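You operate a simulated robot arm through the tools that you are given. There is no shell and no other tool. Be economical: measure what you need, move in short steps, check, and stop when the job is done.

You are at the controls of a simulated robot arm. One attempt, no reset.

Task
End the test on the grey test valve and prove the teal test valve at high head.
Fine: test one shut before its red cap goes to its holder; four seconds or more dry, then shut.

It is judged by the outcome, as a careful person would: the job done as asked, and still so three seconds after it is handed in. It fails if anything else is knocked over, pushed out of place, dropped, spilled or broken. Lids that push on must go on centred and level and be pressed home; caps that screw on are set level and turned clockwise until they are tight.

Robot
A 7-joint arm with a fingered hand, fixed in place. Base frame: the origin is at the foot of the arm, x ahead of it, y to its left, z up; the work surface is at about z = 800. Readings come in mm, degrees, newtons and seconds.
With the tool pointing down near the work surface it reaches from about 100 to 680 mm from the base axis. Its first joint turns from -69.0 to 172.0 degrees. Payload 3.4 kg.
The TCP is the grasp point between the finger pads, 25 mm short of the fingertips. In the tool frame z runs along the fingers and y along their closing line. Largest opening 88 mm; the body of the gripper starts 29 mm behind the TCP. The gripper is a hand of 5 fingers: y runs from the thumb to the fingers, the wrist lies at [-13, -97, -162] in the tool frame, and closing takes about 1.5 s.
Orientation is that of the tool frame in the base frame, as [roll, pitch, yaw] about the fixed x, y, z axes, in that order (R = Rz(yaw) Ry(pitch) Rx(roll)). With the fingers straight down and the wrist toward the robot, the tool's x, y and z point along [0, 1, 0], [1, 0, 0] and [0, 0, -1] of the base frame.

Tools
- The arm moves only by the tool send_rows. Its argument "targets" is a list that holds one entry, the list of rows, each a list of 6 numbers: the shift along the base's x, y, z in mm, then the turn, a rotation vector about the base's x, y, z in degrees. In form: [[[tx, ty, tz, wx, wy, wz], ...]]. A call has 1 to 20 rows; each row is the pose to reach, as a shift and turn from the pose commanded when the call began. "jaw" is the finger opening in mm, from 0 to 88, set as the call begins (left out, the last holds). A row lasts 0.2 s, in which the tool goes at most 50 mm and 8.6 degrees; a call with a longer step from one row to the next is refused whole, and so is a gripper value outside its range. A pose out of reach is approached as far as the arm can. The call stops where the force on the tool passes 40 N (or 10 N more than at its start, if that is more) or the arm is blocked; 0.2 s more then pass. Each finger travels about 153 mm/s and halts on what it meets, pressing with about 33 N; the grip force reading is that of the motor and also rises with nothing between the fingers. The clock runs only during rows and for 0.2 s after the last one: add rows that repeat a pose to give the fingers time. It gives the time, the measured TCP pose, the force on the tool (base axes), the opening and the grip force at its end, in the units of the frame above (readings bear some noise), with the torque about the TCP (base axes, N m) and any sound that the robot's microphone picked up, and new pictures: "views" is both (left out), scene, wrist or none.
- Cameras (640 x 400 px; columns grow to the right, rows downward): "scene" is fixed at [208.2, 493.6, 1413.7]; the picture's right is [-0.98, -0.19, 0.00], its down [-0.09, 0.47, -0.88] and it looks along [0.16, -0.86, -0.48] (base axes); focal length 329 px, centre (320, 200). "wrist" rides on the gripper at [59, -79, -105] in the tool frame; the picture's right is [-0.73, 0.32, -0.61], its down [-0.62, -0.68, 0.38] and it looks along [-0.29, 0.66, 0.70] (tool axes); focal length 234 px, centre (320, 200). There is no depth. A picture from a camera that has moved, and an enlarged one, comes with that camera's place and axes in the base frame and with its lens. The place of the scene camera against the robot may be out by one fixed shift of up to 18 mm in any direction.
- lift_body(by): slides the trunk up (or, below 0, down) by that many mm; the arm rides with it, the base frame stays. It gives what a move gives, with no picture.
- curl_fingers(index, middle, ring, little, thumb_bend, thumb_turn): sets how far each is bent, from 0 (flat) to 1 (curled in); at 0.3 the hand is open as for a grip, at 0.7 the pads meet at the TCP. One left out holds its place. A second passes; each finger stops where it meets its share of the squeeze, and holds until it gets a number again. A gripper value or a shape takes the hand back. It gives what a move gives, with no picture; readings hold the bend of each and the force on index, middle, ring, little, thumb and palm. thumb_turn goes from beside the hand (0) to across from the fingers (1), as for a grip.
- preshape(shape): the hand has 5 fingers and takes this shape, open, in about a second: jaw (thumb against the fingers, like two jaws); tri (thumb and two fingers); tip (a fingertip pinch); poke (one finger out to press); point (the index stretched); flat (the hand flat); cup (the hand cupped); fist (a fist). The gripper value then closes the fingers along that shape, each until it touches; the sizes above hold for jaw. It gives what a move gives, with no picture.
- enlarge(camera, box): a new picture of the part [left, top, right, bottom] of that camera's present view, enlarged. It takes no simulated time.
- job_done(): hands the job in; it is judged then, once.

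Work in short steps. Places have to be worked out from the pictures, the camera data and where the tool is seen: move nearer, look again, correct. Check each grasp and each placing, and mend what went wrong. You have 120 turns and 200 pictures in all, those below and enlarged ones among them. Open the gripper and draw the arm clear of the work before you hand the job in, unless the task says otherwise; then end with one line.

The tools are called after "Emit:" as name(argument=value, ...) on one line, values as JSON. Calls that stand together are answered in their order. send_rows: Moves the arm, as the interface text tells. Its arguments: {"type":"object","properties":{"targets":{"type":"array","items":{"type":"array","items":{"type":"array","items":{"type":"number"}}}},"jaw":{"type":"number"},"views":{"type":"string","enum":["both","scene","wrist","none"]}},"required":["targets"]} The other tools are called the same way: lift_body (by) slides the trunk up or down; preshape (shape) gives the hand a shape; curl_fingers (index, middle, ring, little, thumb_bend, thumb_turn) moves the fingers one by one; enlarge (camera, box) takes an enlarged picture of a part of a camera's view; job_done () hands the job in.

At the start:

```text
time_s: 0.0
tool_pos: [328.1, -315.4, 1220.6]
tool_rot: [-179.9, 0.1, 89.9]
contact_force: [0.9, 0.1, -1.4]
wrist_torque: [0.01, -0.03, 0.02]
grip_width: 87.6
grip_force: 0.0
shape: jaw
bend: [0.3, 0.3, 0.3, 0.3, 0.3, 0.98]
finger forces: [0.0, 0.1, 0.0, 0.0, 0.0, 0.0]
trunk travel left (down, up): [-700.0, 240.0]
```

scene: 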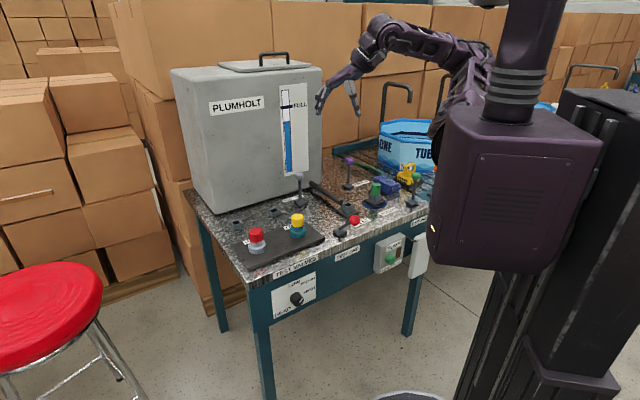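
wrist: 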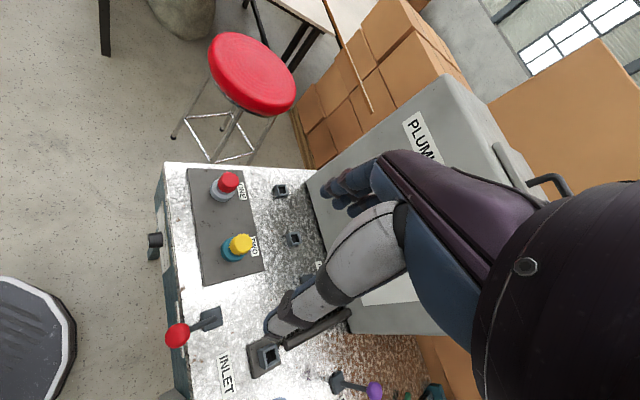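

I'll look closer at the bench to read the labels.

Emit:
enlarge(camera="scene", box=[200, 170, 360, 270])

Emit:
enlarge(camera="scene", box=[300, 130, 460, 230])

Emit:
enlarge(camera="scene", box=[260, 220, 440, 332])

Emit:
enlarge(camera="wrist", box=[140, 150, 440, 400])

Emit:
enlarge(camera="scene", box=[160, 60, 340, 172])

```text
4.00 times, centred on (280, 220) of scene
camera zoom: at [208.2, 493.6, 1413.7], right [-0.98, -0.19, 0.0], down [-0.09, 0.47, -0.88], along [0.16, -0.86, -0.48], focal length 1316 px, centre (480, 120)
```

zoom: 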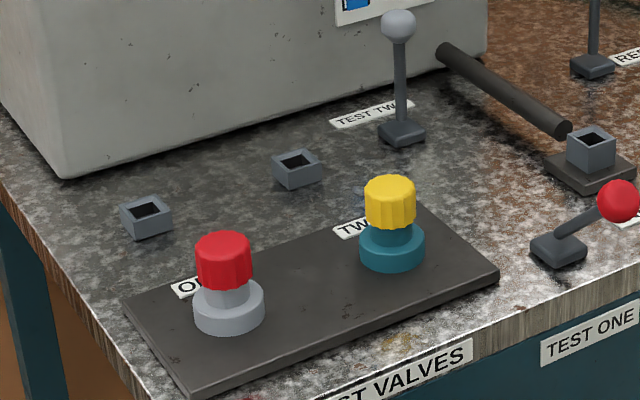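

```text
4.00 times, centred on (380, 180) of scene
camera zoom: at [208.2, 493.6, 1413.7], right [-0.98, -0.19, 0.0], down [-0.09, 0.47, -0.88], along [0.16, -0.86, -0.48], focal length 1316 px, centre (80, 280)
```

zoom: 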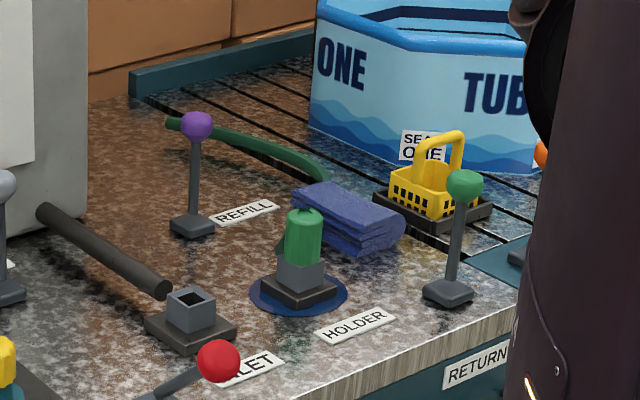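

```text
3.56 times, centred on (350, 276) of scene
camera zoom: at [208.2, 493.6, 1413.7], right [-0.98, -0.19, 0.0], down [-0.09, 0.47, -0.88], along [0.16, -0.86, -0.48], focal length 1169 px, centre (213, -70)
```

zoom: 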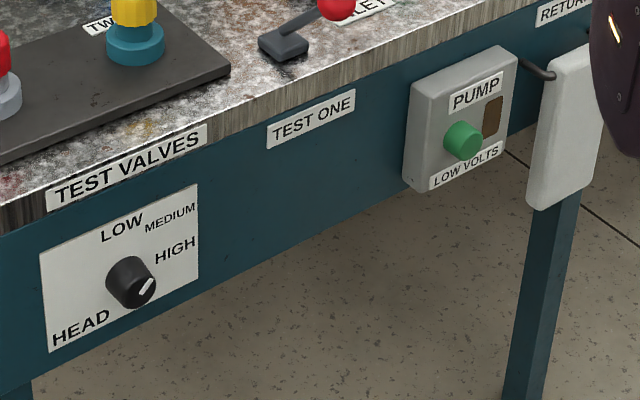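

```text
1.60 times, centred on (290, 275) of wrist
camera zoom: at [248.6, -256.4, 1325.6], right [0.32, -0.73, 0.61], down [-0.68, -0.62, -0.38], along [0.66, -0.29, -0.7], focal length 375 px, centre (368, 80)
```

zoom: 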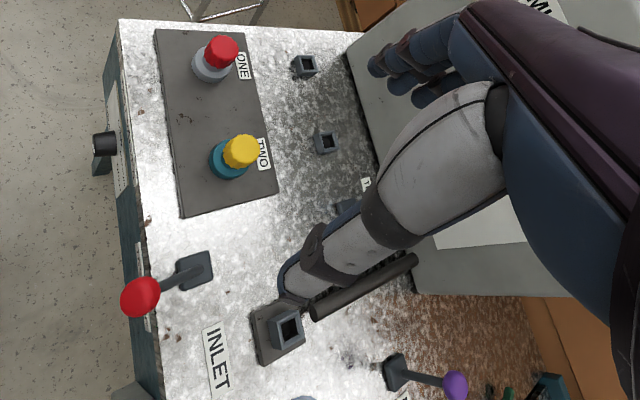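

```text
3.56 times, centred on (250, 116) of scene
camera zoom: at [208.2, 493.6, 1413.7], right [-0.98, -0.19, 0.0], down [-0.09, 0.47, -0.88], along [0.16, -0.86, -0.48], focal length 1169 px, centre (569, 499)
```

zoom: 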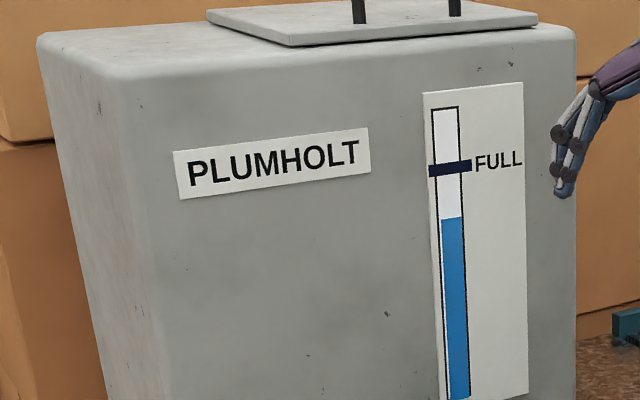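

The bench runs at about 45° to the base, with TEST ONE (red lever) tilted open and TEST TWO upright. I'll turn the hand to look at the inlet/holder end from higher up.

Emit:
send_rows(targets=[[[-20, 0, 0, 0, 0, -8], [-40, 0, -10, 0, 0, -16], [-60, 0, -20, 0, 0, -24], [-80, 0, -40, 0, 0, -32], [-100, 0, -60, 0, 0, -40], [-120, 0, -80, 0, 0, -48], [-140, 0, -90, 0, 0, -56], [-150, 0, -100, 0, 0, -60], [-150, 0, -100, 0, 0, -60]]], views="both")

```text
time_s: 2.0
tool_pos: [231.1, -399.7, 1191.9]
tool_rot: [180.0, 0.0, 29.9]
contact_force: [0.4, 0.0, 0.2]
wrist_torque: [0.0, -0.01, 0.02]
grip_width: 87.6
grip_force: 0.1
shape: jaw
bend: [0.3, 0.3, 0.3, 0.3, 0.3, 0.98]
finger forces: [0.1, 0.1, 0.0, 0.0, 0.0, 0.0]
out of reach, approached as far as the arm can: row 3, 4, 5, 6, 7, 8, 9
trunk travel left (down, up): [-700.0, 240.0]
camera wrist: at [242.5, -299.9, 1297.5], right [-0.47, -0.64, 0.61], down [-0.88, 0.28, -0.38], along [0.08, -0.71, -0.7], focal length 234 px, centre (320, 200)
```

scene: 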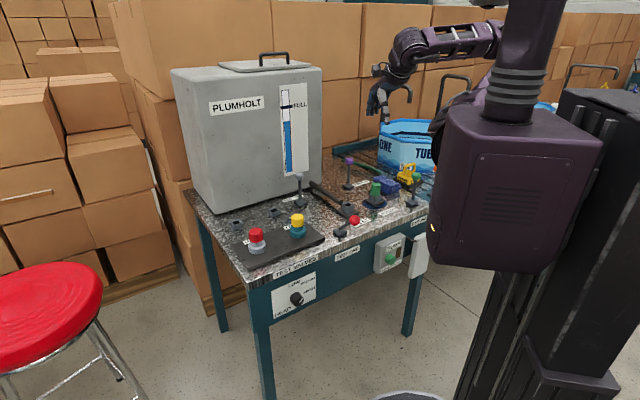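
wrist: 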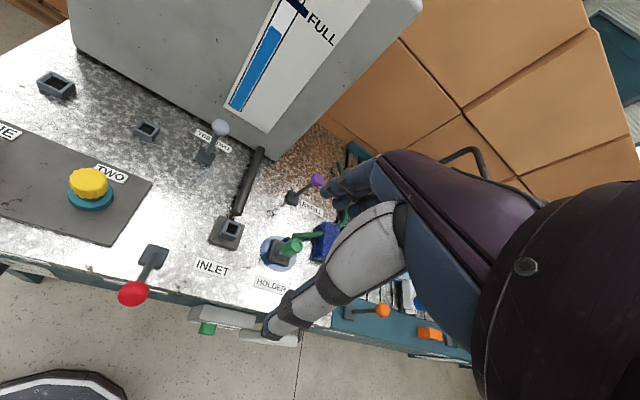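

Emit:
enlarge(camera="wrist", box=[60, 100, 380, 300])

Emit:
enlarge(camera="wrist", box=[180, 160, 340, 260])

Emit:
enlarge(camera="scene", box=[268, 270, 324, 305])

```text
2.00 times, centred on (220, 200) of wrist
camera zoom: at [242.5, -299.9, 1297.5], right [-0.47, -0.64, 0.61], down [-0.88, 0.28, -0.38], along [0.08, -0.71, -0.7], focal length 468 px, centre (520, 200)
```

zoom: 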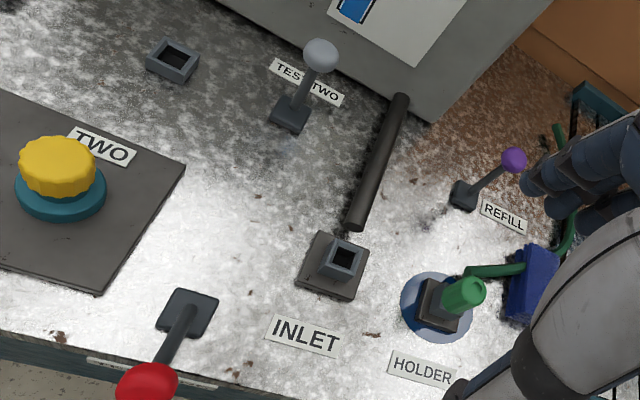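

```text
4.00 times, centred on (260, 210) of wrist
camera zoom: at [242.5, -299.9, 1297.5], right [-0.47, -0.64, 0.61], down [-0.88, 0.28, -0.38], along [0.08, -0.71, -0.7], focal length 937 px, centre (560, 160)
```

zoom: 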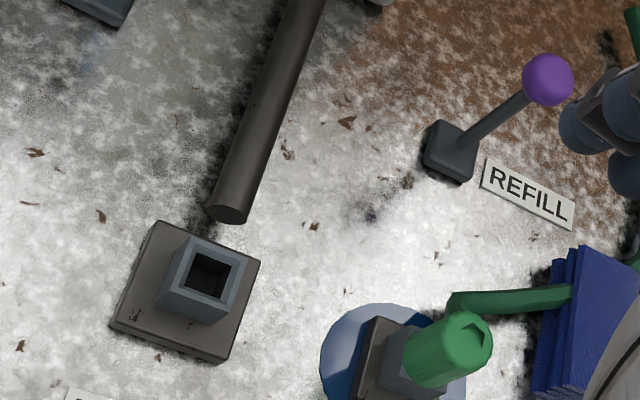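

```text
11.43 times, centred on (296, 288) of scene
camera zoom: at [208.2, 493.6, 1413.7], right [-0.98, -0.19, 0.0], down [-0.09, 0.47, -0.88], along [0.16, -0.86, -0.48], focal length 3759 px, centre (594, -800)
```

zoom: 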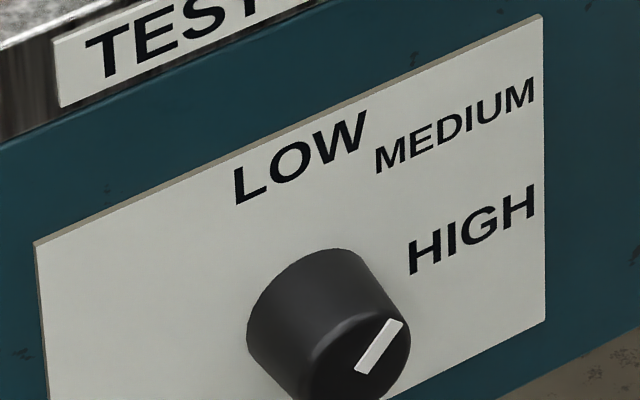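

HEAD points at MEDIUM; TEST ONE's lever knob is at about (274,-326,884), tilted toward the front. I'll make a probing move and turn to yaw 45, fingers closed.

Emit:
send_rows(targets=[[[20, 0, 0, 0, 0, 5], [40, 0, 0, 0, 0, 10], [60, 0, 0, 0, 0, 15], [60, 0, 0, 0, 0, 15]]], jaw=0, views="none")

```text
time_s: 3.0
tool_pos: [293.2, -401.5, 1192.2]
tool_rot: [180.0, 0.0, 45.0]
contact_force: [0.1, -0.8, 0.0]
wrist_torque: [0.0, -0.03, -0.02]
grip_width: 0.0
grip_force: 32.6
shape: jaw
bend: [0.7, 0.7, 0.7, 0.7, 0.73, 1.0]
finger forces: [0.0, 0.0, 0.1, 0.0, 0.0, 0.1]
trunk travel left (down, up): [-700.0, 240.0]
```

Commands are relative to the pose actually reached. Now move to the front side of the red lever, above it, and look.

Emit:
send_rows(targets=[[[-10, 25, -40, 0, 0, 0], [-20, 50, -75, 0, 0, 0], [-35, 80, -110, 0, 0, 0], [-53, 109, -145, 0, 0, 0], [-53, 109, -185, 0, 0, 0], [-53, 109, -185, 0, 0, 0]]])

```text
time_s: 4.4
tool_pos: [325.1, -358.5, 985.6]
tool_rot: [180.0, 0.0, 44.9]
contact_force: [0.4, -0.6, 0.2]
wrist_torque: [0.0, -0.02, 0.02]
grip_width: 0.0
grip_force: 33.1
shape: jaw
bend: [0.7, 0.7, 0.7, 0.7, 0.73, 1.0]
finger forces: [0.1, 0.0, 0.0, 0.1, 0.1, 0.0]
out of reach, approached as far as the arm can: row 1, 2, 3, 4, 5, 6
trunk travel left (down, up): [-700.0, 240.0]
camera wrist: at [310.5, -261.0, 1090.6], right [-0.28, -0.74, 0.61], down [-0.92, 0.04, -0.38], along [0.26, -0.67, -0.7], focal length 234 px, centre (320, 200)
```

scene: 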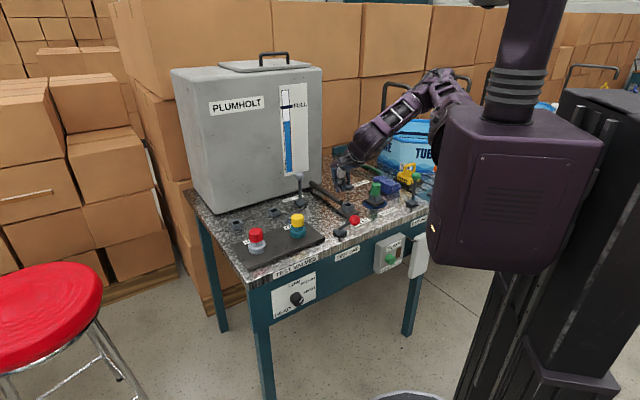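
wrist: 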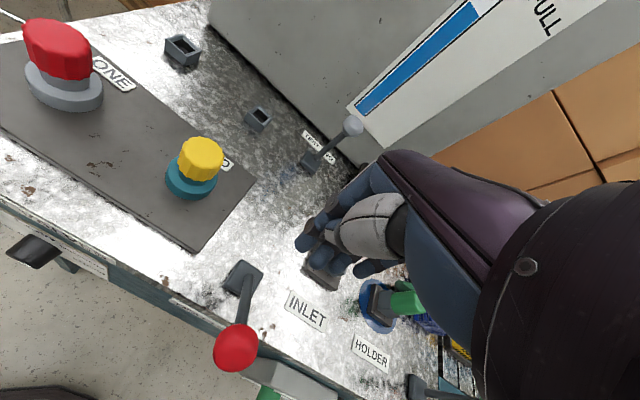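

At this yaw the wrist gets too close to the body. I'll rotate to yaw 135 so the wrist sits to the side, then approach the lever's front side.

Emit:
send_rows(targets=[[[0, 0, 25, 0, 0, 8], [0, 0, 50, 0, 0, 16], [0, 0, 65, 0, 0, 24], [-5, 0, 65, 0, 0, 32], [-15, 10, 65, 0, 0, 40], [-25, 20, 65, 0, 0, 48], [-35, 30, 65, 0, 0, 56], [-45, 40, 65, 0, 0, 64], [-55, 50, 65, 0, 0, 72], [-65, 58, 65, 0, 0, 80], [-75, 60, 65, 0, 0, 88], [-77, 62, 65, 0, 0, 90], [-77, 62, 65, 0, 0, 90]]])

```text
time_s: 7.2
tool_pos: [252.4, -300.5, 1048.6]
tool_rot: [-180.0, 0.0, 135.2]
contact_force: [-0.3, -0.2, -1.0]
wrist_torque: [0.0, -0.05, 0.02]
grip_width: 0.0
grip_force: 32.9
shape: jaw
bend: [0.7, 0.7, 0.7, 0.7, 0.73, 1.0]
finger forces: [0.1, 0.1, 0.1, 0.0, 0.0, 0.1]
trunk travel left (down, up): [-700.0, 240.0]
camera wrist: at [154.5, -314.2, 1154.0], right [0.74, -0.28, 0.61], down [-0.04, -0.92, -0.38], along [0.67, 0.26, -0.7], focal length 234 px, centre (320, 200)
```

scene: 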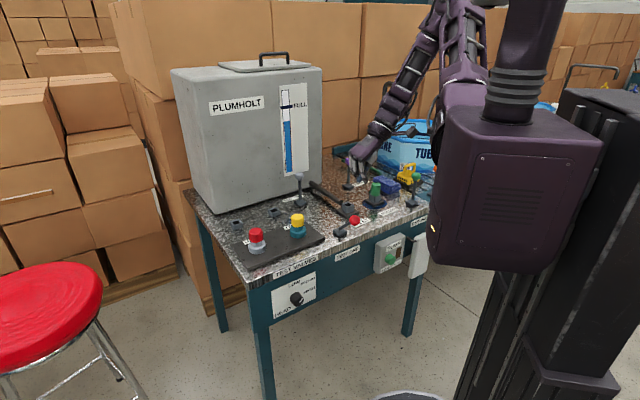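
wrist: 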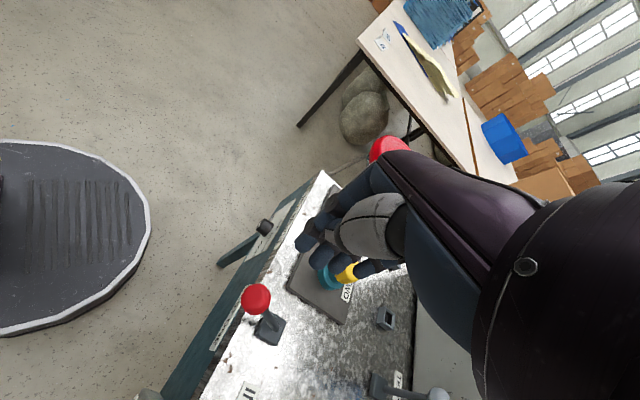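

Lower in front of the knob, backed off from it a bit.

Emit:
send_rows(targets=[[[-10, 10, -10, 0, 0, 0], [-20, 20, -40, 0, 0, 0], [-20, 20, -80, 0, 0, 0], [-20, 20, -120, 0, 0, 0], [-20, 20, -150, 0, 0, 0], [-20, 20, -150, 0, 0, 0]]])

```text
time_s: 8.6
tool_pos: [232.9, -283.2, 897.0]
tool_rot: [-179.9, -0.1, 135.0]
contact_force: [0.0, -0.4, 0.5]
wrist_torque: [0.0, -0.01, 0.0]
grip_width: 0.0
grip_force: 33.1
shape: jaw
bend: [0.7, 0.7, 0.7, 0.7, 0.73, 1.0]
finger forces: [0.1, 0.0, 0.0, 0.0, 0.0, 0.0]
out of reach, approached as far as the arm can: row 2
trunk travel left (down, up): [-700.0, 240.0]
camera wrist: at [134.7, -294.8, 1003.4], right [0.74, -0.28, 0.61], down [-0.04, -0.92, -0.38], along [0.67, 0.26, -0.7], focal length 234 px, centre (320, 200)
```

scene: 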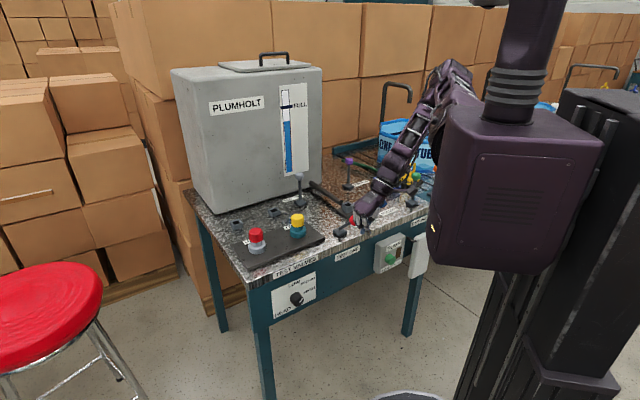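
wrist: 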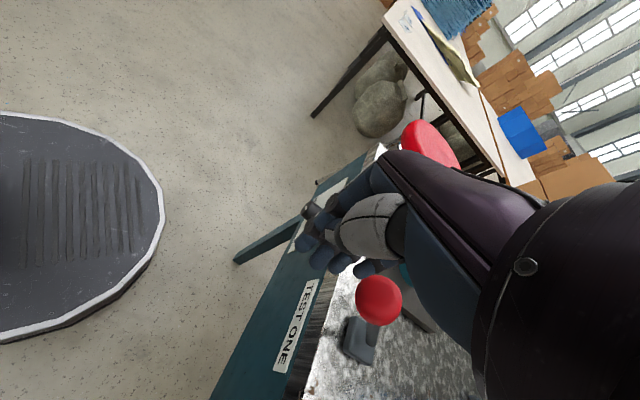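

Knob is ~59 mm straight in the push direction. Push gently toward the bench back in small steps.

Emit:
send_rows(targets=[[[4, -4, -8, 0, 0, 0], [10, -10, -10, 0, 0, 0], [17, -17, -10, 0, 0, 0], [24, -24, -10, 0, 0, 0], [30, -30, -10, 0, 0, 0], [36, -36, -10, 0, 0, 0], [42, -42, -10, 0, 0, 0], [48, -48, -10, 0, 0, 0]]])

```text
time_s: 10.3
tool_pos: [279.5, -324.2, 888.1]
tool_rot: [179.5, -0.2, 135.2]
contact_force: [2.9, 3.5, 1.6]
wrist_torque: [-0.06, 0.0, 0.22]
grip_width: 0.0
grip_force: 32.6
shape: jaw
bend: [0.7, 0.7, 0.7, 0.7, 0.73, 1.0]
finger forces: [0.0, 0.0, 0.0, 4.1, 0.0, 0.1]
trunk travel left (down, up): [-700.0, 240.0]
stopped in row 8: the force on the tool passed its limit at 42 N (the readings are from after the stop); the commanded pose is now the measured one
camera wrist: at [180.9, -338.6, 993.8], right [0.74, -0.29, 0.61], down [-0.03, -0.92, -0.39], along [0.67, 0.27, -0.69], focal length 234 px, centre (320, 200)
```

scene: 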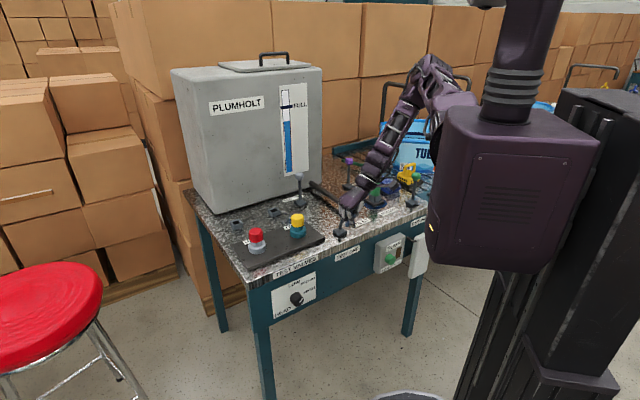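
wrist: 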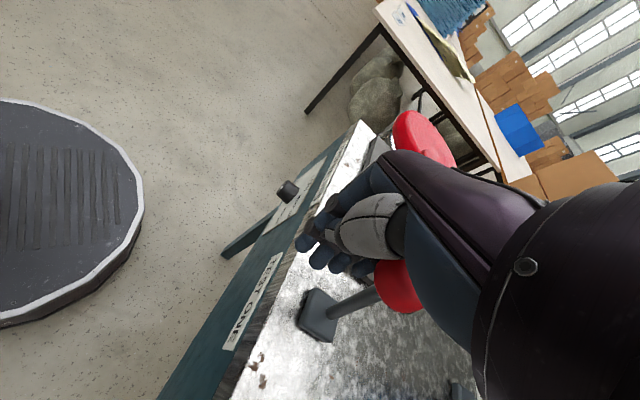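

Force limit hit; the lever seems close to upright. Back away and look.

Emit:
send_rows(targets=[[[-10, 10, 0, 0, 0, 0], [-30, 30, 0, 0, 0, 0], [-45, 45, 30, 0, 0, 0], [-45, 45, 70, 0, 0, 0], [-45, 45, 110, 0, 0, 0], [-45, 45, 110, 0, 0, 0]]])

Emit:
enlarge(camera="scene", box=[280, 170, 440, 270])

```text
time_s: 11.7
tool_pos: [235.9, -286.2, 1000.8]
tool_rot: [179.4, -0.3, 135.3]
contact_force: [0.7, 0.1, 0.0]
wrist_torque: [0.04, 0.01, 0.03]
grip_width: 0.1
grip_force: 32.7
shape: jaw
bend: [0.7, 0.7, 0.7, 0.7, 0.73, 1.0]
finger forces: [0.0, 0.1, 0.0, 0.0, 0.0, 0.1]
out of reach, approached as far as the arm can: row 5, 6
trunk travel left (down, up): [-700.0, 240.0]
camera wrist: at [137.7, -301.6, 1106.6], right [0.74, -0.29, 0.61], down [-0.03, -0.92, -0.39], along [0.67, 0.27, -0.69], focal length 234 px, centre (320, 200)
```

scene: 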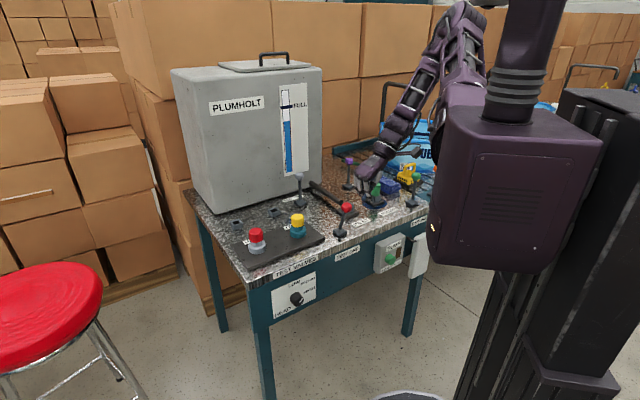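
wrist: 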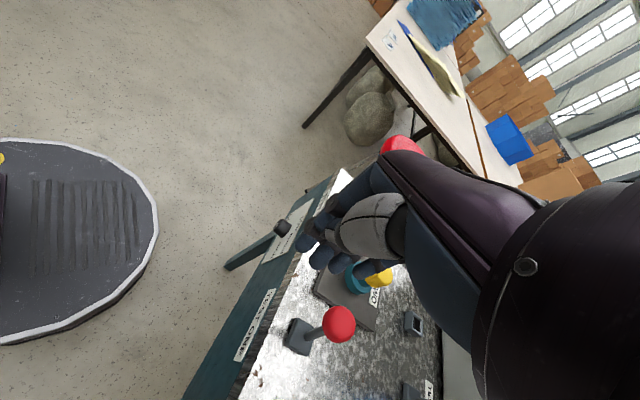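

```text
4.00 times, centred on (360, 220) of scene
camera zoom: at [208.2, 493.6, 1413.7], right [-0.98, -0.19, 0.0], down [-0.09, 0.47, -0.88], along [0.16, -0.86, -0.48], focal length 1316 px, centre (160, 120)
```

zoom: 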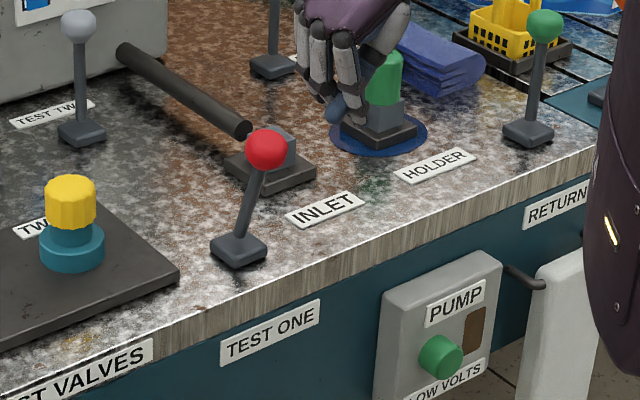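

The lever is still ~14° short of upright. Push it again, slower, about 22 mm farther.

Emit:
send_rows(targets=[[[0, 0, -40, 0, 0, 0], [0, 0, -80, 0, 0, 0], [10, -10, -110, 0, 0, 0], [25, -23, -112, 0, 0, 0], [35, -32, -112, 0, 0, 0], [40, -36, -112, 0, 0, 0], [43, -40, -112, 0, 0, 0], [46, -43, -112, 0, 0, 0], [49, -46, -112, 0, 0, 0], [52, -49, -112, 0, 0, 0], [55, -52, -112, 0, 0, 0], [58, -55, -112, 0, 0, 0], [61, -58, -112, 0, 0, 0], [64, -61, -112, 0, 0, 0], [66, -64, -112, 0, 0, 0]]], views="wrist")

Emit:
enlarge(camera="scene", box=[280, 170, 440, 270])

```text
time_s: 14.9
tool_pos: [302.4, -346.1, 887.3]
tool_rot: [179.6, -0.2, 135.2]
contact_force: [-0.7, 5.2, -1.2]
wrist_torque: [-0.02, 0.08, 0.13]
grip_width: 0.0
grip_force: 33.0
shape: jaw
bend: [0.7, 0.7, 0.7, 0.7, 0.73, 1.0]
finger forces: [0.0, 0.0, 0.0, 4.9, 0.0, 0.0]
trunk travel left (down, up): [-700.0, 240.0]
camera wrist: at [202.8, -362.6, 992.5], right [0.74, -0.29, 0.61], down [-0.04, -0.92, -0.39], along [0.67, 0.27, -0.69], focal length 234 px, centre (320, 200)
```

wrist: 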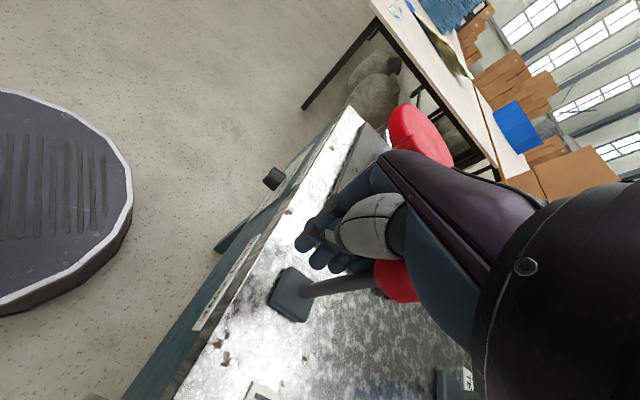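

```text
4.00 times, centred on (360, 220) of scene
camera zoom: at [208.2, 493.6, 1413.7], right [-0.98, -0.19, 0.0], down [-0.09, 0.47, -0.88], along [0.16, -0.86, -0.48], focal length 1316 px, centre (160, 120)
```

zoom: 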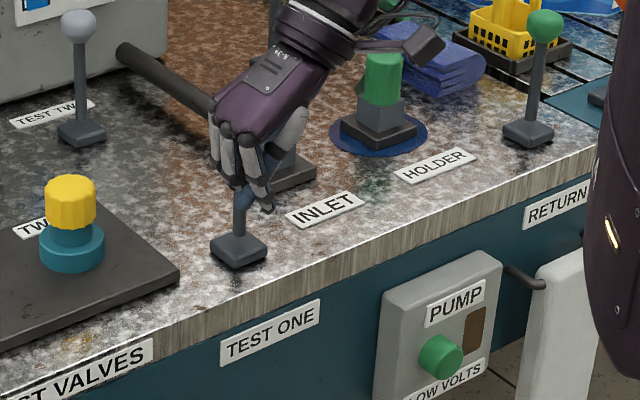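

Lever now looks near vertical; push a few more mm to feel the end stop, then back off and check.

Emit:
send_rows(targets=[[[2, -2, 0, 0, 0, 0], [4, -4, 0, 0, 0, 0], [5, -5, 0, 0, 0, 0], [7, -7, 0, 0, 0, 0], [8, -8, 0, 0, 0, 0]]], views="none")

Emit:
send_rows(targets=[[[-15, 15, 0, 0, 0, 0], [-40, 40, 0, 0, 0, 0], [-60, 50, 30, 0, 0, 0], [-60, 50, 70, 0, 0, 0], [-60, 50, 70, 0, 0, 0]]], views="wrist")

Emit:
enlarge(camera="scene", box=[280, 170, 440, 270])

```text
time_s: 16.1
tool_pos: [305.3, -351.7, 888.3]
tool_rot: [179.5, -0.2, 135.3]
contact_force: [-16.7, 23.8, -7.2]
wrist_torque: [0.59, 0.38, -0.08]
grip_width: 0.2
grip_force: 32.7
shape: jaw
bend: [0.7, 0.7, 0.7, 0.7, 0.73, 1.0]
finger forces: [0.1, 0.1, 29.0, 0.6, 0.0, 0.0]
trunk travel left (down, up): [-700.0, 240.0]
```

```text
time_s: 17.3
tool_pos: [251.3, -304.5, 956.8]
tool_rot: [179.6, -0.3, 135.3]
contact_force: [0.6, 0.5, -1.1]
wrist_torque: [0.06, 0.0, 0.01]
grip_width: 0.0
grip_force: 33.0
shape: jaw
bend: [0.7, 0.7, 0.7, 0.7, 0.73, 1.0]
finger forces: [0.1, 0.1, 0.1, 0.0, 0.0, 0.0]
trunk travel left (down, up): [-700.0, 240.0]
camera wrist: at [152.9, -318.8, 1061.0], right [0.74, -0.29, 0.61], down [-0.04, -0.92, -0.39], along [0.67, 0.27, -0.69], focal length 234 px, centre (320, 200)
```

wrist: 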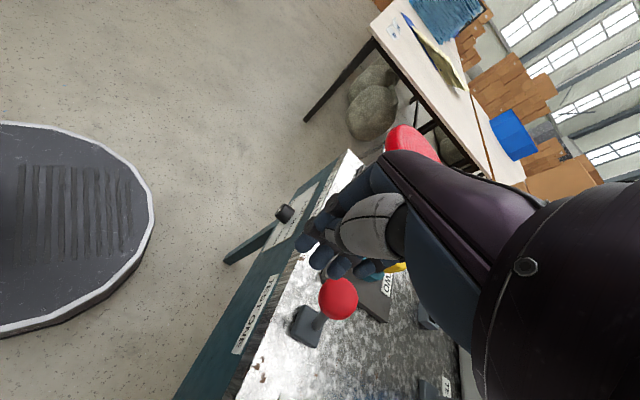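

```text
4.00 times, centred on (360, 220) of scene
camera zoom: at [208.2, 493.6, 1413.7], right [-0.98, -0.19, 0.0], down [-0.09, 0.47, -0.88], along [0.16, -0.86, -0.48], focal length 1316 px, centre (160, 120)
```

zoom: 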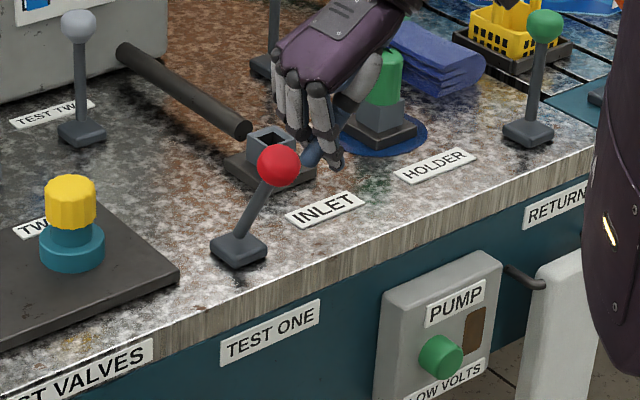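

The lever rebounded to ~24°. I'll wait half a second to see whether it drifts on its own.

Emit:
send_rows(targets=[[[0, 0, 0, 0, 0, 0], [0, 0, 0, 0, 0, 0], [0, 0, 0, 0, 0, 0], [0, 0, 0, 0, 0, 0], [0, 0, 0, 0, 0, 0]]], views="none")

Emit:
enlarge(camera="scene", box=[280, 170, 440, 270])

```text
time_s: 18.5
tool_pos: [250.9, -303.7, 956.0]
tool_rot: [179.6, -0.2, 135.3]
contact_force: [0.3, 0.4, -0.3]
wrist_torque: [0.01, 0.0, 0.01]
grip_width: 0.0
grip_force: 33.2
shape: jaw
bend: [0.7, 0.7, 0.7, 0.7, 0.73, 1.0]
finger forces: [0.1, 0.1, 0.1, 0.1, 0.0, 0.1]
trunk travel left (down, up): [-700.0, 240.0]
```

```text
4.00 times, centred on (360, 220) of scene
camera zoom: at [208.2, 493.6, 1413.7], right [-0.98, -0.19, 0.0], down [-0.09, 0.47, -0.88], along [0.16, -0.86, -0.48], focal length 1316 px, centre (160, 120)
```

zoom: 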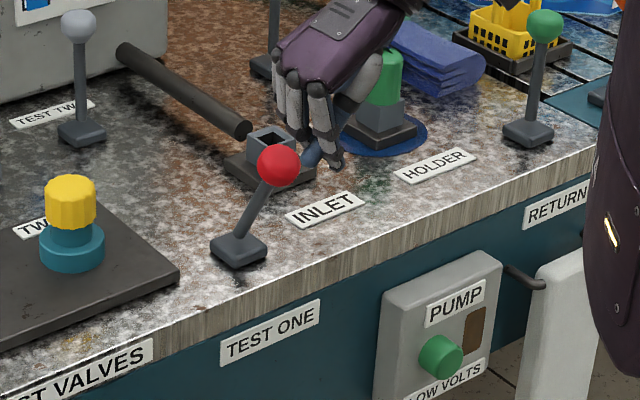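

Static, so it holds by friction and was dragged or rebounded. Push again, then retreat very slowly and look.

Emit:
send_rows(targets=[[[-5, 5, -40, 0, 0, 0], [-5, 5, -68, 0, 0, 0], [10, -8, -68, 0, 0, 0], [25, -20, -68, 0, 0, 0], [35, -29, -68, 0, 0, 0], [40, -34, -68, 0, 0, 0], [43, -37, -68, 0, 0, 0], [46, -40, -68, 0, 0, 0], [48, -42, -68, 0, 0, 0], [50, -44, -68, 0, 0, 0], [51, -45, -68, 0, 0, 0], [52, -46, -68, 0, 0, 0], [53, -47, -68, 0, 0, 0], [54, -48, -68, 0, 0, 0]]], views="wrist")

Emit:
send_rows(targets=[[[-1, 1, 0, 0, 0, 0], [-2, 2, 0, 0, 0, 0], [-3, 3, 0, 0, 0, 0], [-4, 4, 0, 0, 0, 0], [-5, 5, 0, 0, 0, 0], [-6, 6, 0, 0, 0, 0], [-8, 8, 0, 0, 0, 0], [-10, 10, 0, 0, 0, 0], [-12, 12, 0, 0, 0, 0], [-14, 14, 0, 0, 0, 0]]], views="wrist")

Emit:
enlarge(camera="scene", box=[300, 180, 400, 242])

```text
time_s: 21.5
tool_pos: [303.5, -353.5, 889.1]
tool_rot: [179.5, -0.3, 135.3]
contact_force: [-3.3, 8.1, 0.2]
wrist_torque: [0.1, 0.04, 0.08]
grip_width: 0.0
grip_force: 33.7
shape: jaw
bend: [0.7, 0.7, 0.7, 0.7, 0.73, 1.0]
finger forces: [0.0, 0.1, 7.4, 1.5, 0.0, 0.0]
trunk travel left (down, up): [-700.0, 240.0]
camera wrist: at [204.6, -367.2, 994.1], right [0.74, -0.29, 0.61], down [-0.04, -0.92, -0.39], along [0.67, 0.27, -0.69], focal length 234 px, centre (320, 200)
```

wrist: 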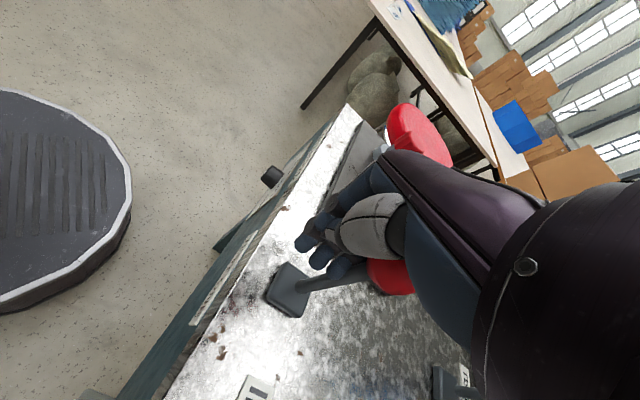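

```text
time_s: 23.7
tool_pos: [291.2, -341.4, 887.3]
tool_rot: [179.6, -0.2, 135.3]
contact_force: [2.5, 0.6, 1.0]
wrist_torque: [-0.01, -0.02, 0.07]
grip_width: 0.0
grip_force: 32.7
shape: jaw
bend: [0.7, 0.7, 0.7, 0.7, 0.73, 1.0]
finger forces: [0.0, 0.1, 0.0, 2.1, 0.0, 0.1]
trunk travel left (down, up): [-700.0, 240.0]
camera wrist: at [192.1, -354.7, 992.8], right [0.74, -0.29, 0.61], down [-0.04, -0.92, -0.39], along [0.67, 0.27, -0.69], focal length 234 px, centre (320, 200)
```

wrist: 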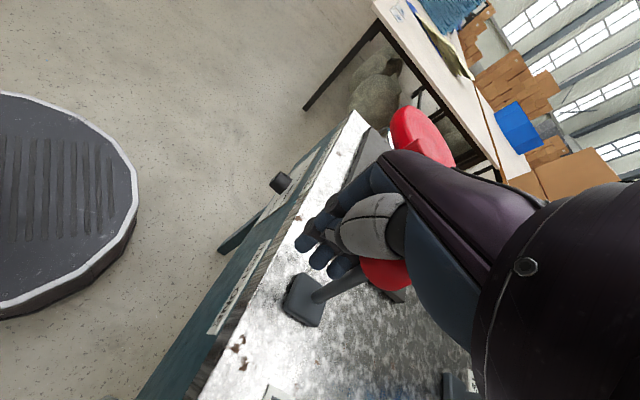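

```text
6.40 times, centred on (350, 211) of scene
camera zoom: at [208.2, 493.6, 1413.7], right [-0.98, -0.19, 0.0], down [-0.09, 0.47, -0.88], along [0.16, -0.86, -0.48], focal length 2105 px, centre (128, 130)
```

zoom: 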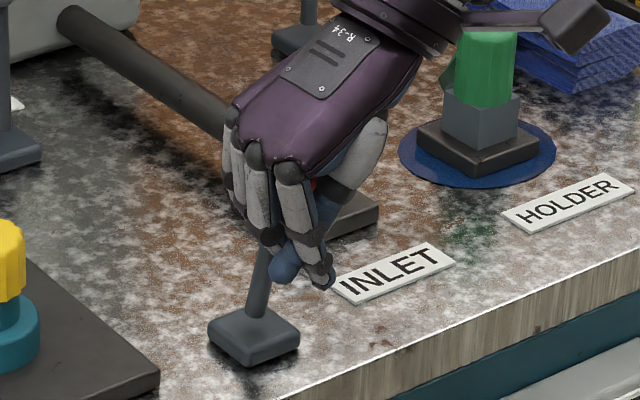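

The knob is caught in the hollow between fingers and thumb, so my retreat drags it. I'll push to upright, then open the hand and lift straight up instead.

Emit:
send_rows(targets=[[[3, -3, 0, 0, 0, 0], [6, -6, 0, 0, 0, 0], [9, -9, 0, 0, 0, 0], [11, -11, 0, 0, 0, 0], [12, -12, 0, 0, 0, 0], [13, -13, 0, 0, 0, 0], [14, -14, 0, 0, 0, 0]]], views="none")

Emit:
send_rows(targets=[[[0, 0, 0, 0, 0, 0], [0, 0, 0, 0, 0, 0], [0, 0, 0, 0, 0, 0], [0, 0, 0, 0, 0, 0], [0, 0, 0, 0, 0, 0], [0, 0, 0, 0, 0, 0], [0, 0, 0, 0, 0, 0]]], jaw=88, views="wrist")

Emit:
enlarge(camera="scene", box=[300, 180, 400, 242])

```text
time_s: 25.3
tool_pos: [303.6, -351.6, 887.4]
tool_rot: [179.4, -0.2, 135.4]
contact_force: [-3.5, 6.2, 0.3]
wrist_torque: [0.06, 0.05, 0.02]
grip_width: 0.2
grip_force: 32.9
shape: jaw
bend: [0.7, 0.7, 0.7, 0.7, 0.73, 1.0]
finger forces: [0.0, 0.1, 7.4, 1.1, 0.0, 0.1]
trunk travel left (down, up): [-700.0, 240.0]
```

```text
time_s: 26.9
tool_pos: [304.0, -353.1, 888.1]
tool_rot: [179.4, -0.2, 135.2]
contact_force: [-0.2, -0.6, -0.5]
wrist_torque: [-0.03, 0.0, -0.04]
grip_width: 87.6
grip_force: 0.0
shape: jaw
bend: [0.3, 0.3, 0.3, 0.3, 0.3, 0.98]
finger forces: [0.0, 0.0, 0.0, 0.0, 0.0, 0.0]
trunk travel left (down, up): [-700.0, 240.0]
camera wrist: at [206.1, -368.3, 992.8], right [0.74, -0.29, 0.61], down [-0.03, -0.92, -0.39], along [0.67, 0.27, -0.69], focal length 234 px, centre (320, 200)
```

wrist: 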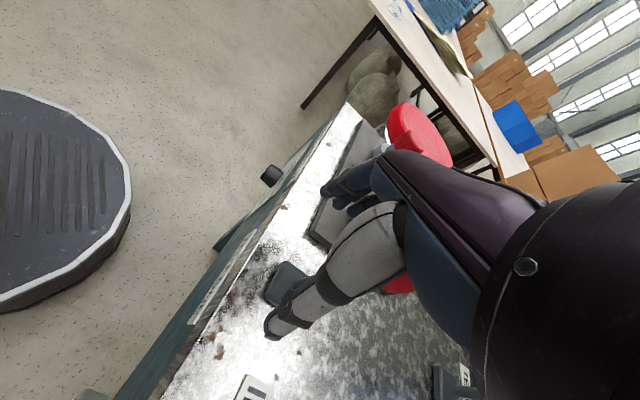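

```text
6.40 times, centred on (350, 211) of scene
camera zoom: at [208.2, 493.6, 1413.7], right [-0.98, -0.19, 0.0], down [-0.09, 0.47, -0.88], along [0.16, -0.86, -0.48], focal length 2105 px, centre (128, 130)
```

zoom: 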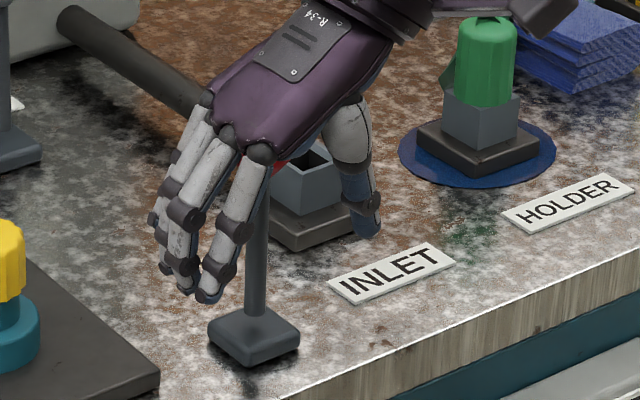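

Hand is open and free of force; lift straight up and check the lever.

Emit:
send_rows(targets=[[[0, 0, 10, 0, 0, 0], [0, 0, 25, 0, 0, 0], [0, 0, 50, 0, 0, 0], [0, 0, 80, 0, 0, 0], [0, 0, 120, 0, 0, 0], [0, 0, 160, 0, 0, 0], [0, 0, 160, 0, 0, 0]]], views="wrist")

Emit:
enlarge(camera="scene", box=[280, 170, 440, 270])

```text
time_s: 28.5
tool_pos: [302.6, -356.7, 1048.8]
tool_rot: [179.4, -0.3, 135.5]
contact_force: [-0.4, 0.1, -0.2]
wrist_torque: [0.01, -0.02, -0.03]
grip_width: 87.7
grip_force: 0.0
shape: jaw
bend: [0.3, 0.3, 0.3, 0.3, 0.3, 0.98]
finger forces: [0.0, 0.0, 0.1, 0.0, 0.1, 0.1]
trunk travel left (down, up): [-700.0, 240.0]
camera wrist: at [204.0, -371.1, 1154.0], right [0.74, -0.29, 0.61], down [-0.04, -0.92, -0.39], along [0.67, 0.27, -0.69], focal length 234 px, centre (320, 200)
```

wrist: 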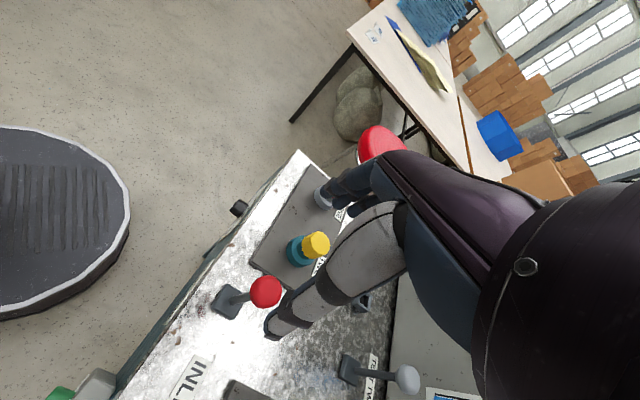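

```text
4.00 times, centred on (360, 220) of scene
camera zoom: at [208.2, 493.6, 1413.7], right [-0.98, -0.19, 0.0], down [-0.09, 0.47, -0.88], along [0.16, -0.86, -0.48], focal length 1316 px, centre (160, 120)
```

zoom: 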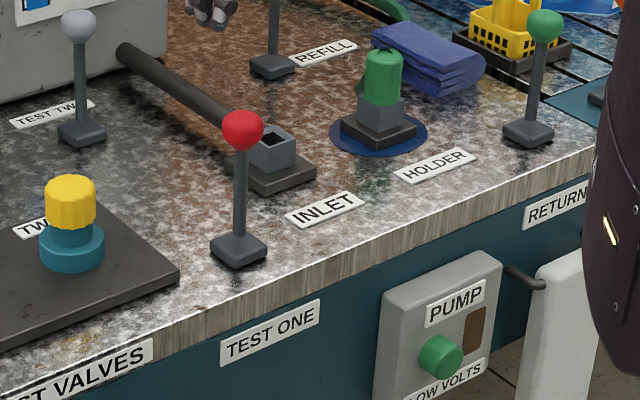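

TEST ONE is upright (shut). Now turn back to yaw 90 and move in to view the red cap and its socket.

Emit:
send_rows(targets=[[[20, 20, 10, 0, 0, -8], [40, 45, 10, 0, 0, -16], [60, 70, 10, 0, 0, -24], [80, 95, 0, 0, 0, -32], [100, 120, -10, 0, 0, -40], [118, 137, -20, 0, 0, -45.5], [118, 137, -30, 0, 0, -45.5], [118, 137, -30, 0, 0, -45.5]]], views="wrist")

Emit:
enlarge(camera="wrist", box=[140, 100, 360, 237])

```text
time_s: 30.3
tool_pos: [422.4, -217.3, 1016.1]
tool_rot: [179.5, -0.2, 89.6]
contact_force: [-0.2, -1.1, -1.4]
wrist_torque: [-0.01, 0.02, -0.01]
grip_width: 87.6
grip_force: 0.1
shape: jaw
bend: [0.3, 0.3, 0.3, 0.3, 0.3, 0.98]
finger forces: [0.0, 0.0, 0.0, 0.0, 0.0, 0.1]
trunk travel left (down, up): [-700.0, 240.0]
camera wrist: at [341.7, -156.5, 1122.7], right [0.31, -0.73, 0.61], down [-0.68, -0.62, -0.39], along [0.66, -0.29, -0.69], focal length 234 px, centre (320, 200)
```

wrist: 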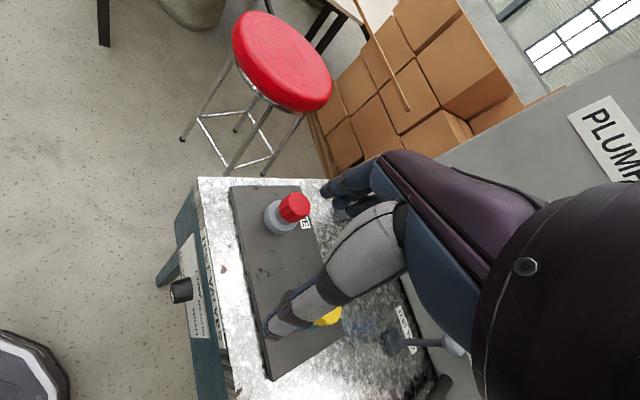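

```text
2.91 times, centred on (250, 168) of wrist
camera zoom: at [341.7, -156.5, 1122.7], right [0.31, -0.73, 0.61], down [-0.68, -0.62, -0.39], along [0.66, -0.29, -0.69], focal length 681 px, centre (524, 292)
```

zoom: 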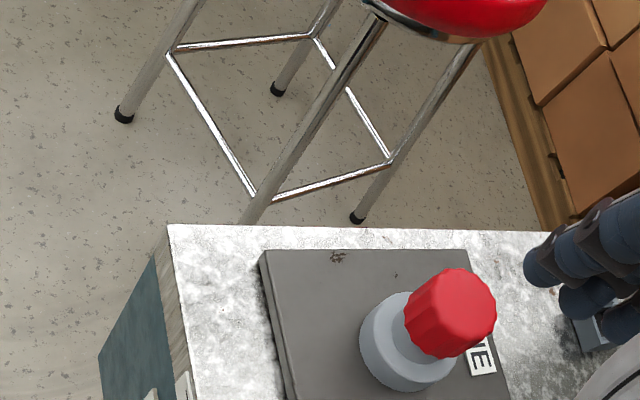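

Red cap top centre ≈ (542,-234,875); its holder socket ≈ (646,-348), which is ~734 mm out. Lowering the trunk should extend the reach, so I'll raise the hand, then slide down.

Emit:
send_rows(targets=[[[0, 0, 45, 0, 0, 0], [0, 0, 90, 0, 0, 0], [0, 0, 135, 0, 0, 0], [0, 0, 180, 0, 0, 0], [0, 0, 225, 0, 0, 0], [0, 0, 250, 0, 0, 0], [0, 0, 250, 0, 0, 0]]], views="none")

Emit:
lift_body(by=-200)

```text
time_s: 31.9
tool_pos: [422.3, -216.5, 1266.9]
tool_rot: [179.5, -0.1, 89.9]
contact_force: [0.1, -0.3, 0.0]
wrist_torque: [-0.02, 0.05, -0.03]
grip_width: 87.8
grip_force: 0.0
shape: jaw
bend: [0.3, 0.3, 0.3, 0.3, 0.3, 0.98]
finger forces: [0.0, 0.0, 0.0, 0.0, 0.0, 0.0]
trunk travel left (down, up): [-700.0, 240.0]
```

```text
time_s: 34.1
tool_pos: [422.3, -217.6, 1067.7]
tool_rot: [179.5, -0.2, 89.7]
contact_force: [0.1, 0.3, -0.5]
wrist_torque: [-0.01, 0.03, -0.02]
grip_width: 87.7
grip_force: 0.0
shape: jaw
bend: [0.3, 0.3, 0.3, 0.3, 0.3, 0.98]
finger forces: [0.1, 0.0, 0.0, 0.0, 0.0, 0.0]
trunk travel left (down, up): [-500.0, 440.0]
```

Now test reach above the holder socket at safe height and look down at it.

Emit:
send_rows(targets=[[[40, -20, 0, 0, 0, -6], [80, -45, 0, 0, 0, -12], [120, -70, 0, 0, 0, -18], [160, -95, 0, 0, 0, -24], [200, -118, 0, 0, 0, -28], [224, -130, -20, 0, 0, -28], [224, -130, -60, 0, 0, -28], [224, -130, -60, 0, 0, -28]]], views="both")

```text
time_s: 35.9
tool_pos: [646.8, -347.7, 1005.8]
tool_rot: [179.5, -0.2, 61.7]
contact_force: [0.0, 0.7, 0.2]
wrist_torque: [-0.01, 0.0, 0.0]
grip_width: 87.8
grip_force: 0.1
shape: jaw
bend: [0.3, 0.3, 0.3, 0.3, 0.3, 0.98]
finger forces: [0.0, 0.1, 0.1, 0.0, 0.0, 0.1]
trunk travel left (down, up): [-500.0, 440.0]
camera wrist: at [603.1, -256.7, 1111.2], right [-0.06, -0.79, 0.61], down [-0.89, -0.23, -0.39], along [0.45, -0.57, -0.69], focal length 234 px, centre (320, 200)
```

scene: 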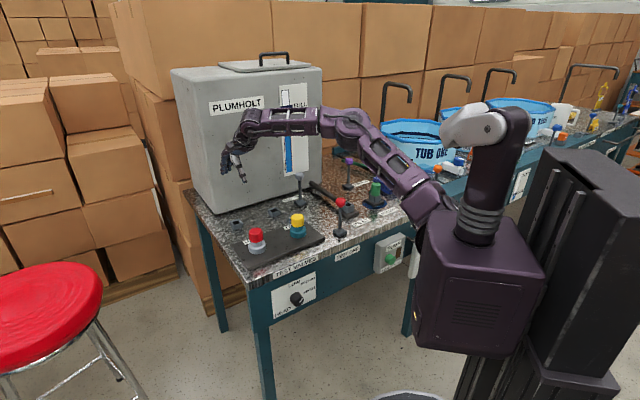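
wrist: 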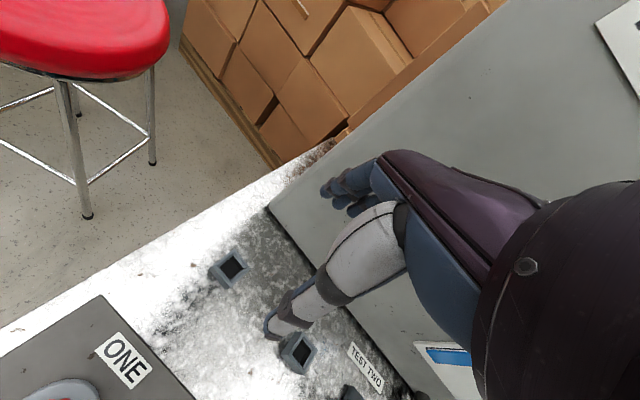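

Reach works with the trunk lowered. Look closer at the sockets.

Emit:
enlarge(camera="wrist", box=[190, 235, 350, 385])

```text
2.67 times, centred on (270, 310) of wrist
camera zoom: at [603.1, -256.7, 1111.2], right [-0.06, -0.79, 0.61], down [-0.89, -0.23, -0.39], along [0.45, -0.57, -0.69], focal length 624 px, centre (453, -93)
```

zoom: 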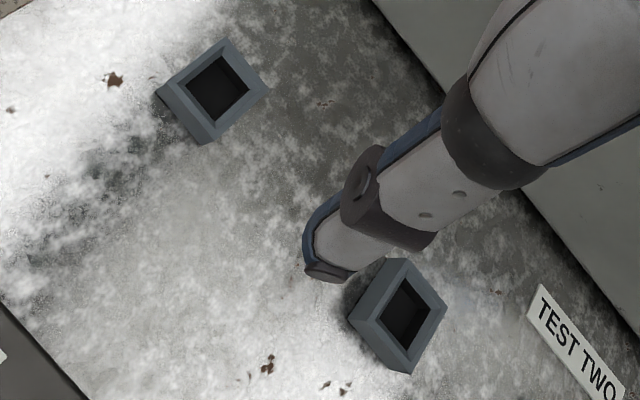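

Sockets are open square boxes ~40 mm, with rim z≈824. Move above the red cap with this yaw and look.

Emit:
send_rows(targets=[[[-25, 28, 0, 0, 0, 0], [-50, 56, 0, 0, 0, 0], [-75, 84, 0, 0, 0, 0], [-105, 114, 0, 0, 0, 0], [-105, 114, -40, 0, 0, 0], [-105, 114, -66, 0, 0, 0], [-105, 114, -66, 0, 0, 0]]], views="both")

Emit:
enlarge(camera="scene", box=[200, 180, 328, 260])

```text
time_s: 37.5
tool_pos: [540.1, -231.8, 942.5]
tool_rot: [179.6, -0.1, 61.7]
contact_force: [-1.1, -0.7, 0.2]
wrist_torque: [-0.03, -0.03, -0.01]
grip_width: 87.7
grip_force: 0.1
shape: jaw
bend: [0.3, 0.3, 0.3, 0.3, 0.3, 0.98]
finger forces: [0.0, 0.1, 0.0, 0.0, 0.0, 0.0]
trunk travel left (down, up): [-500.0, 440.0]
camera wrist: at [496.7, -141.5, 1047.1], right [-0.06, -0.79, 0.61], down [-0.89, -0.23, -0.39], along [0.45, -0.57, -0.69], focal length 234 px, centre (320, 200)
```

scene: 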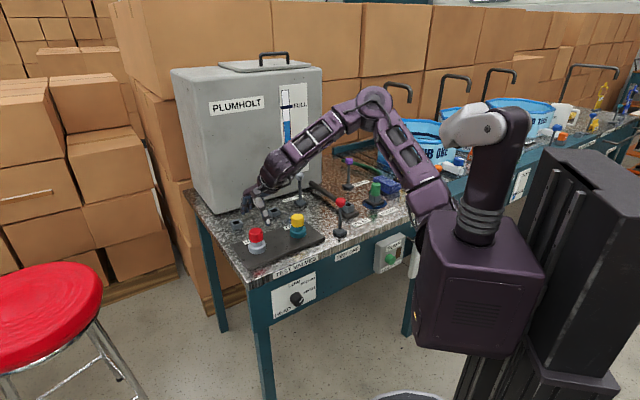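
wrist: 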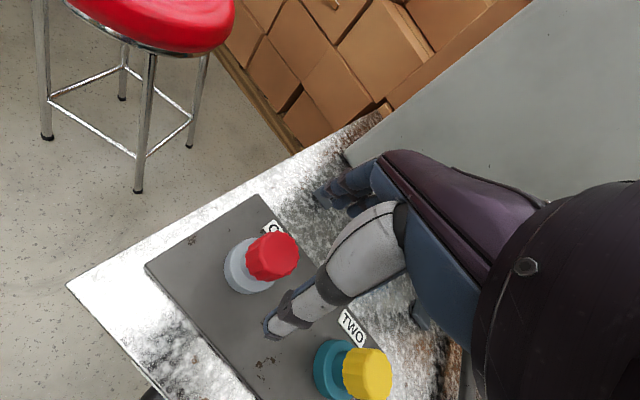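

```text
5.00 times, centred on (264, 220) of scene
camera zoom: at [208.2, 493.6, 1413.7], right [-0.98, -0.19, 0.0], down [-0.09, 0.47, -0.88], along [0.16, -0.86, -0.48], focal length 1644 px, centre (600, 100)
```

zoom: 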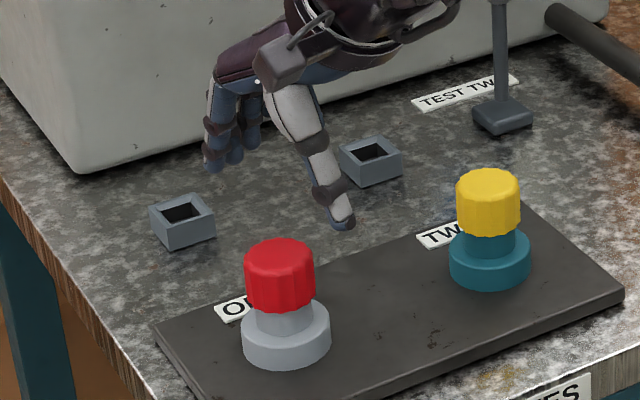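

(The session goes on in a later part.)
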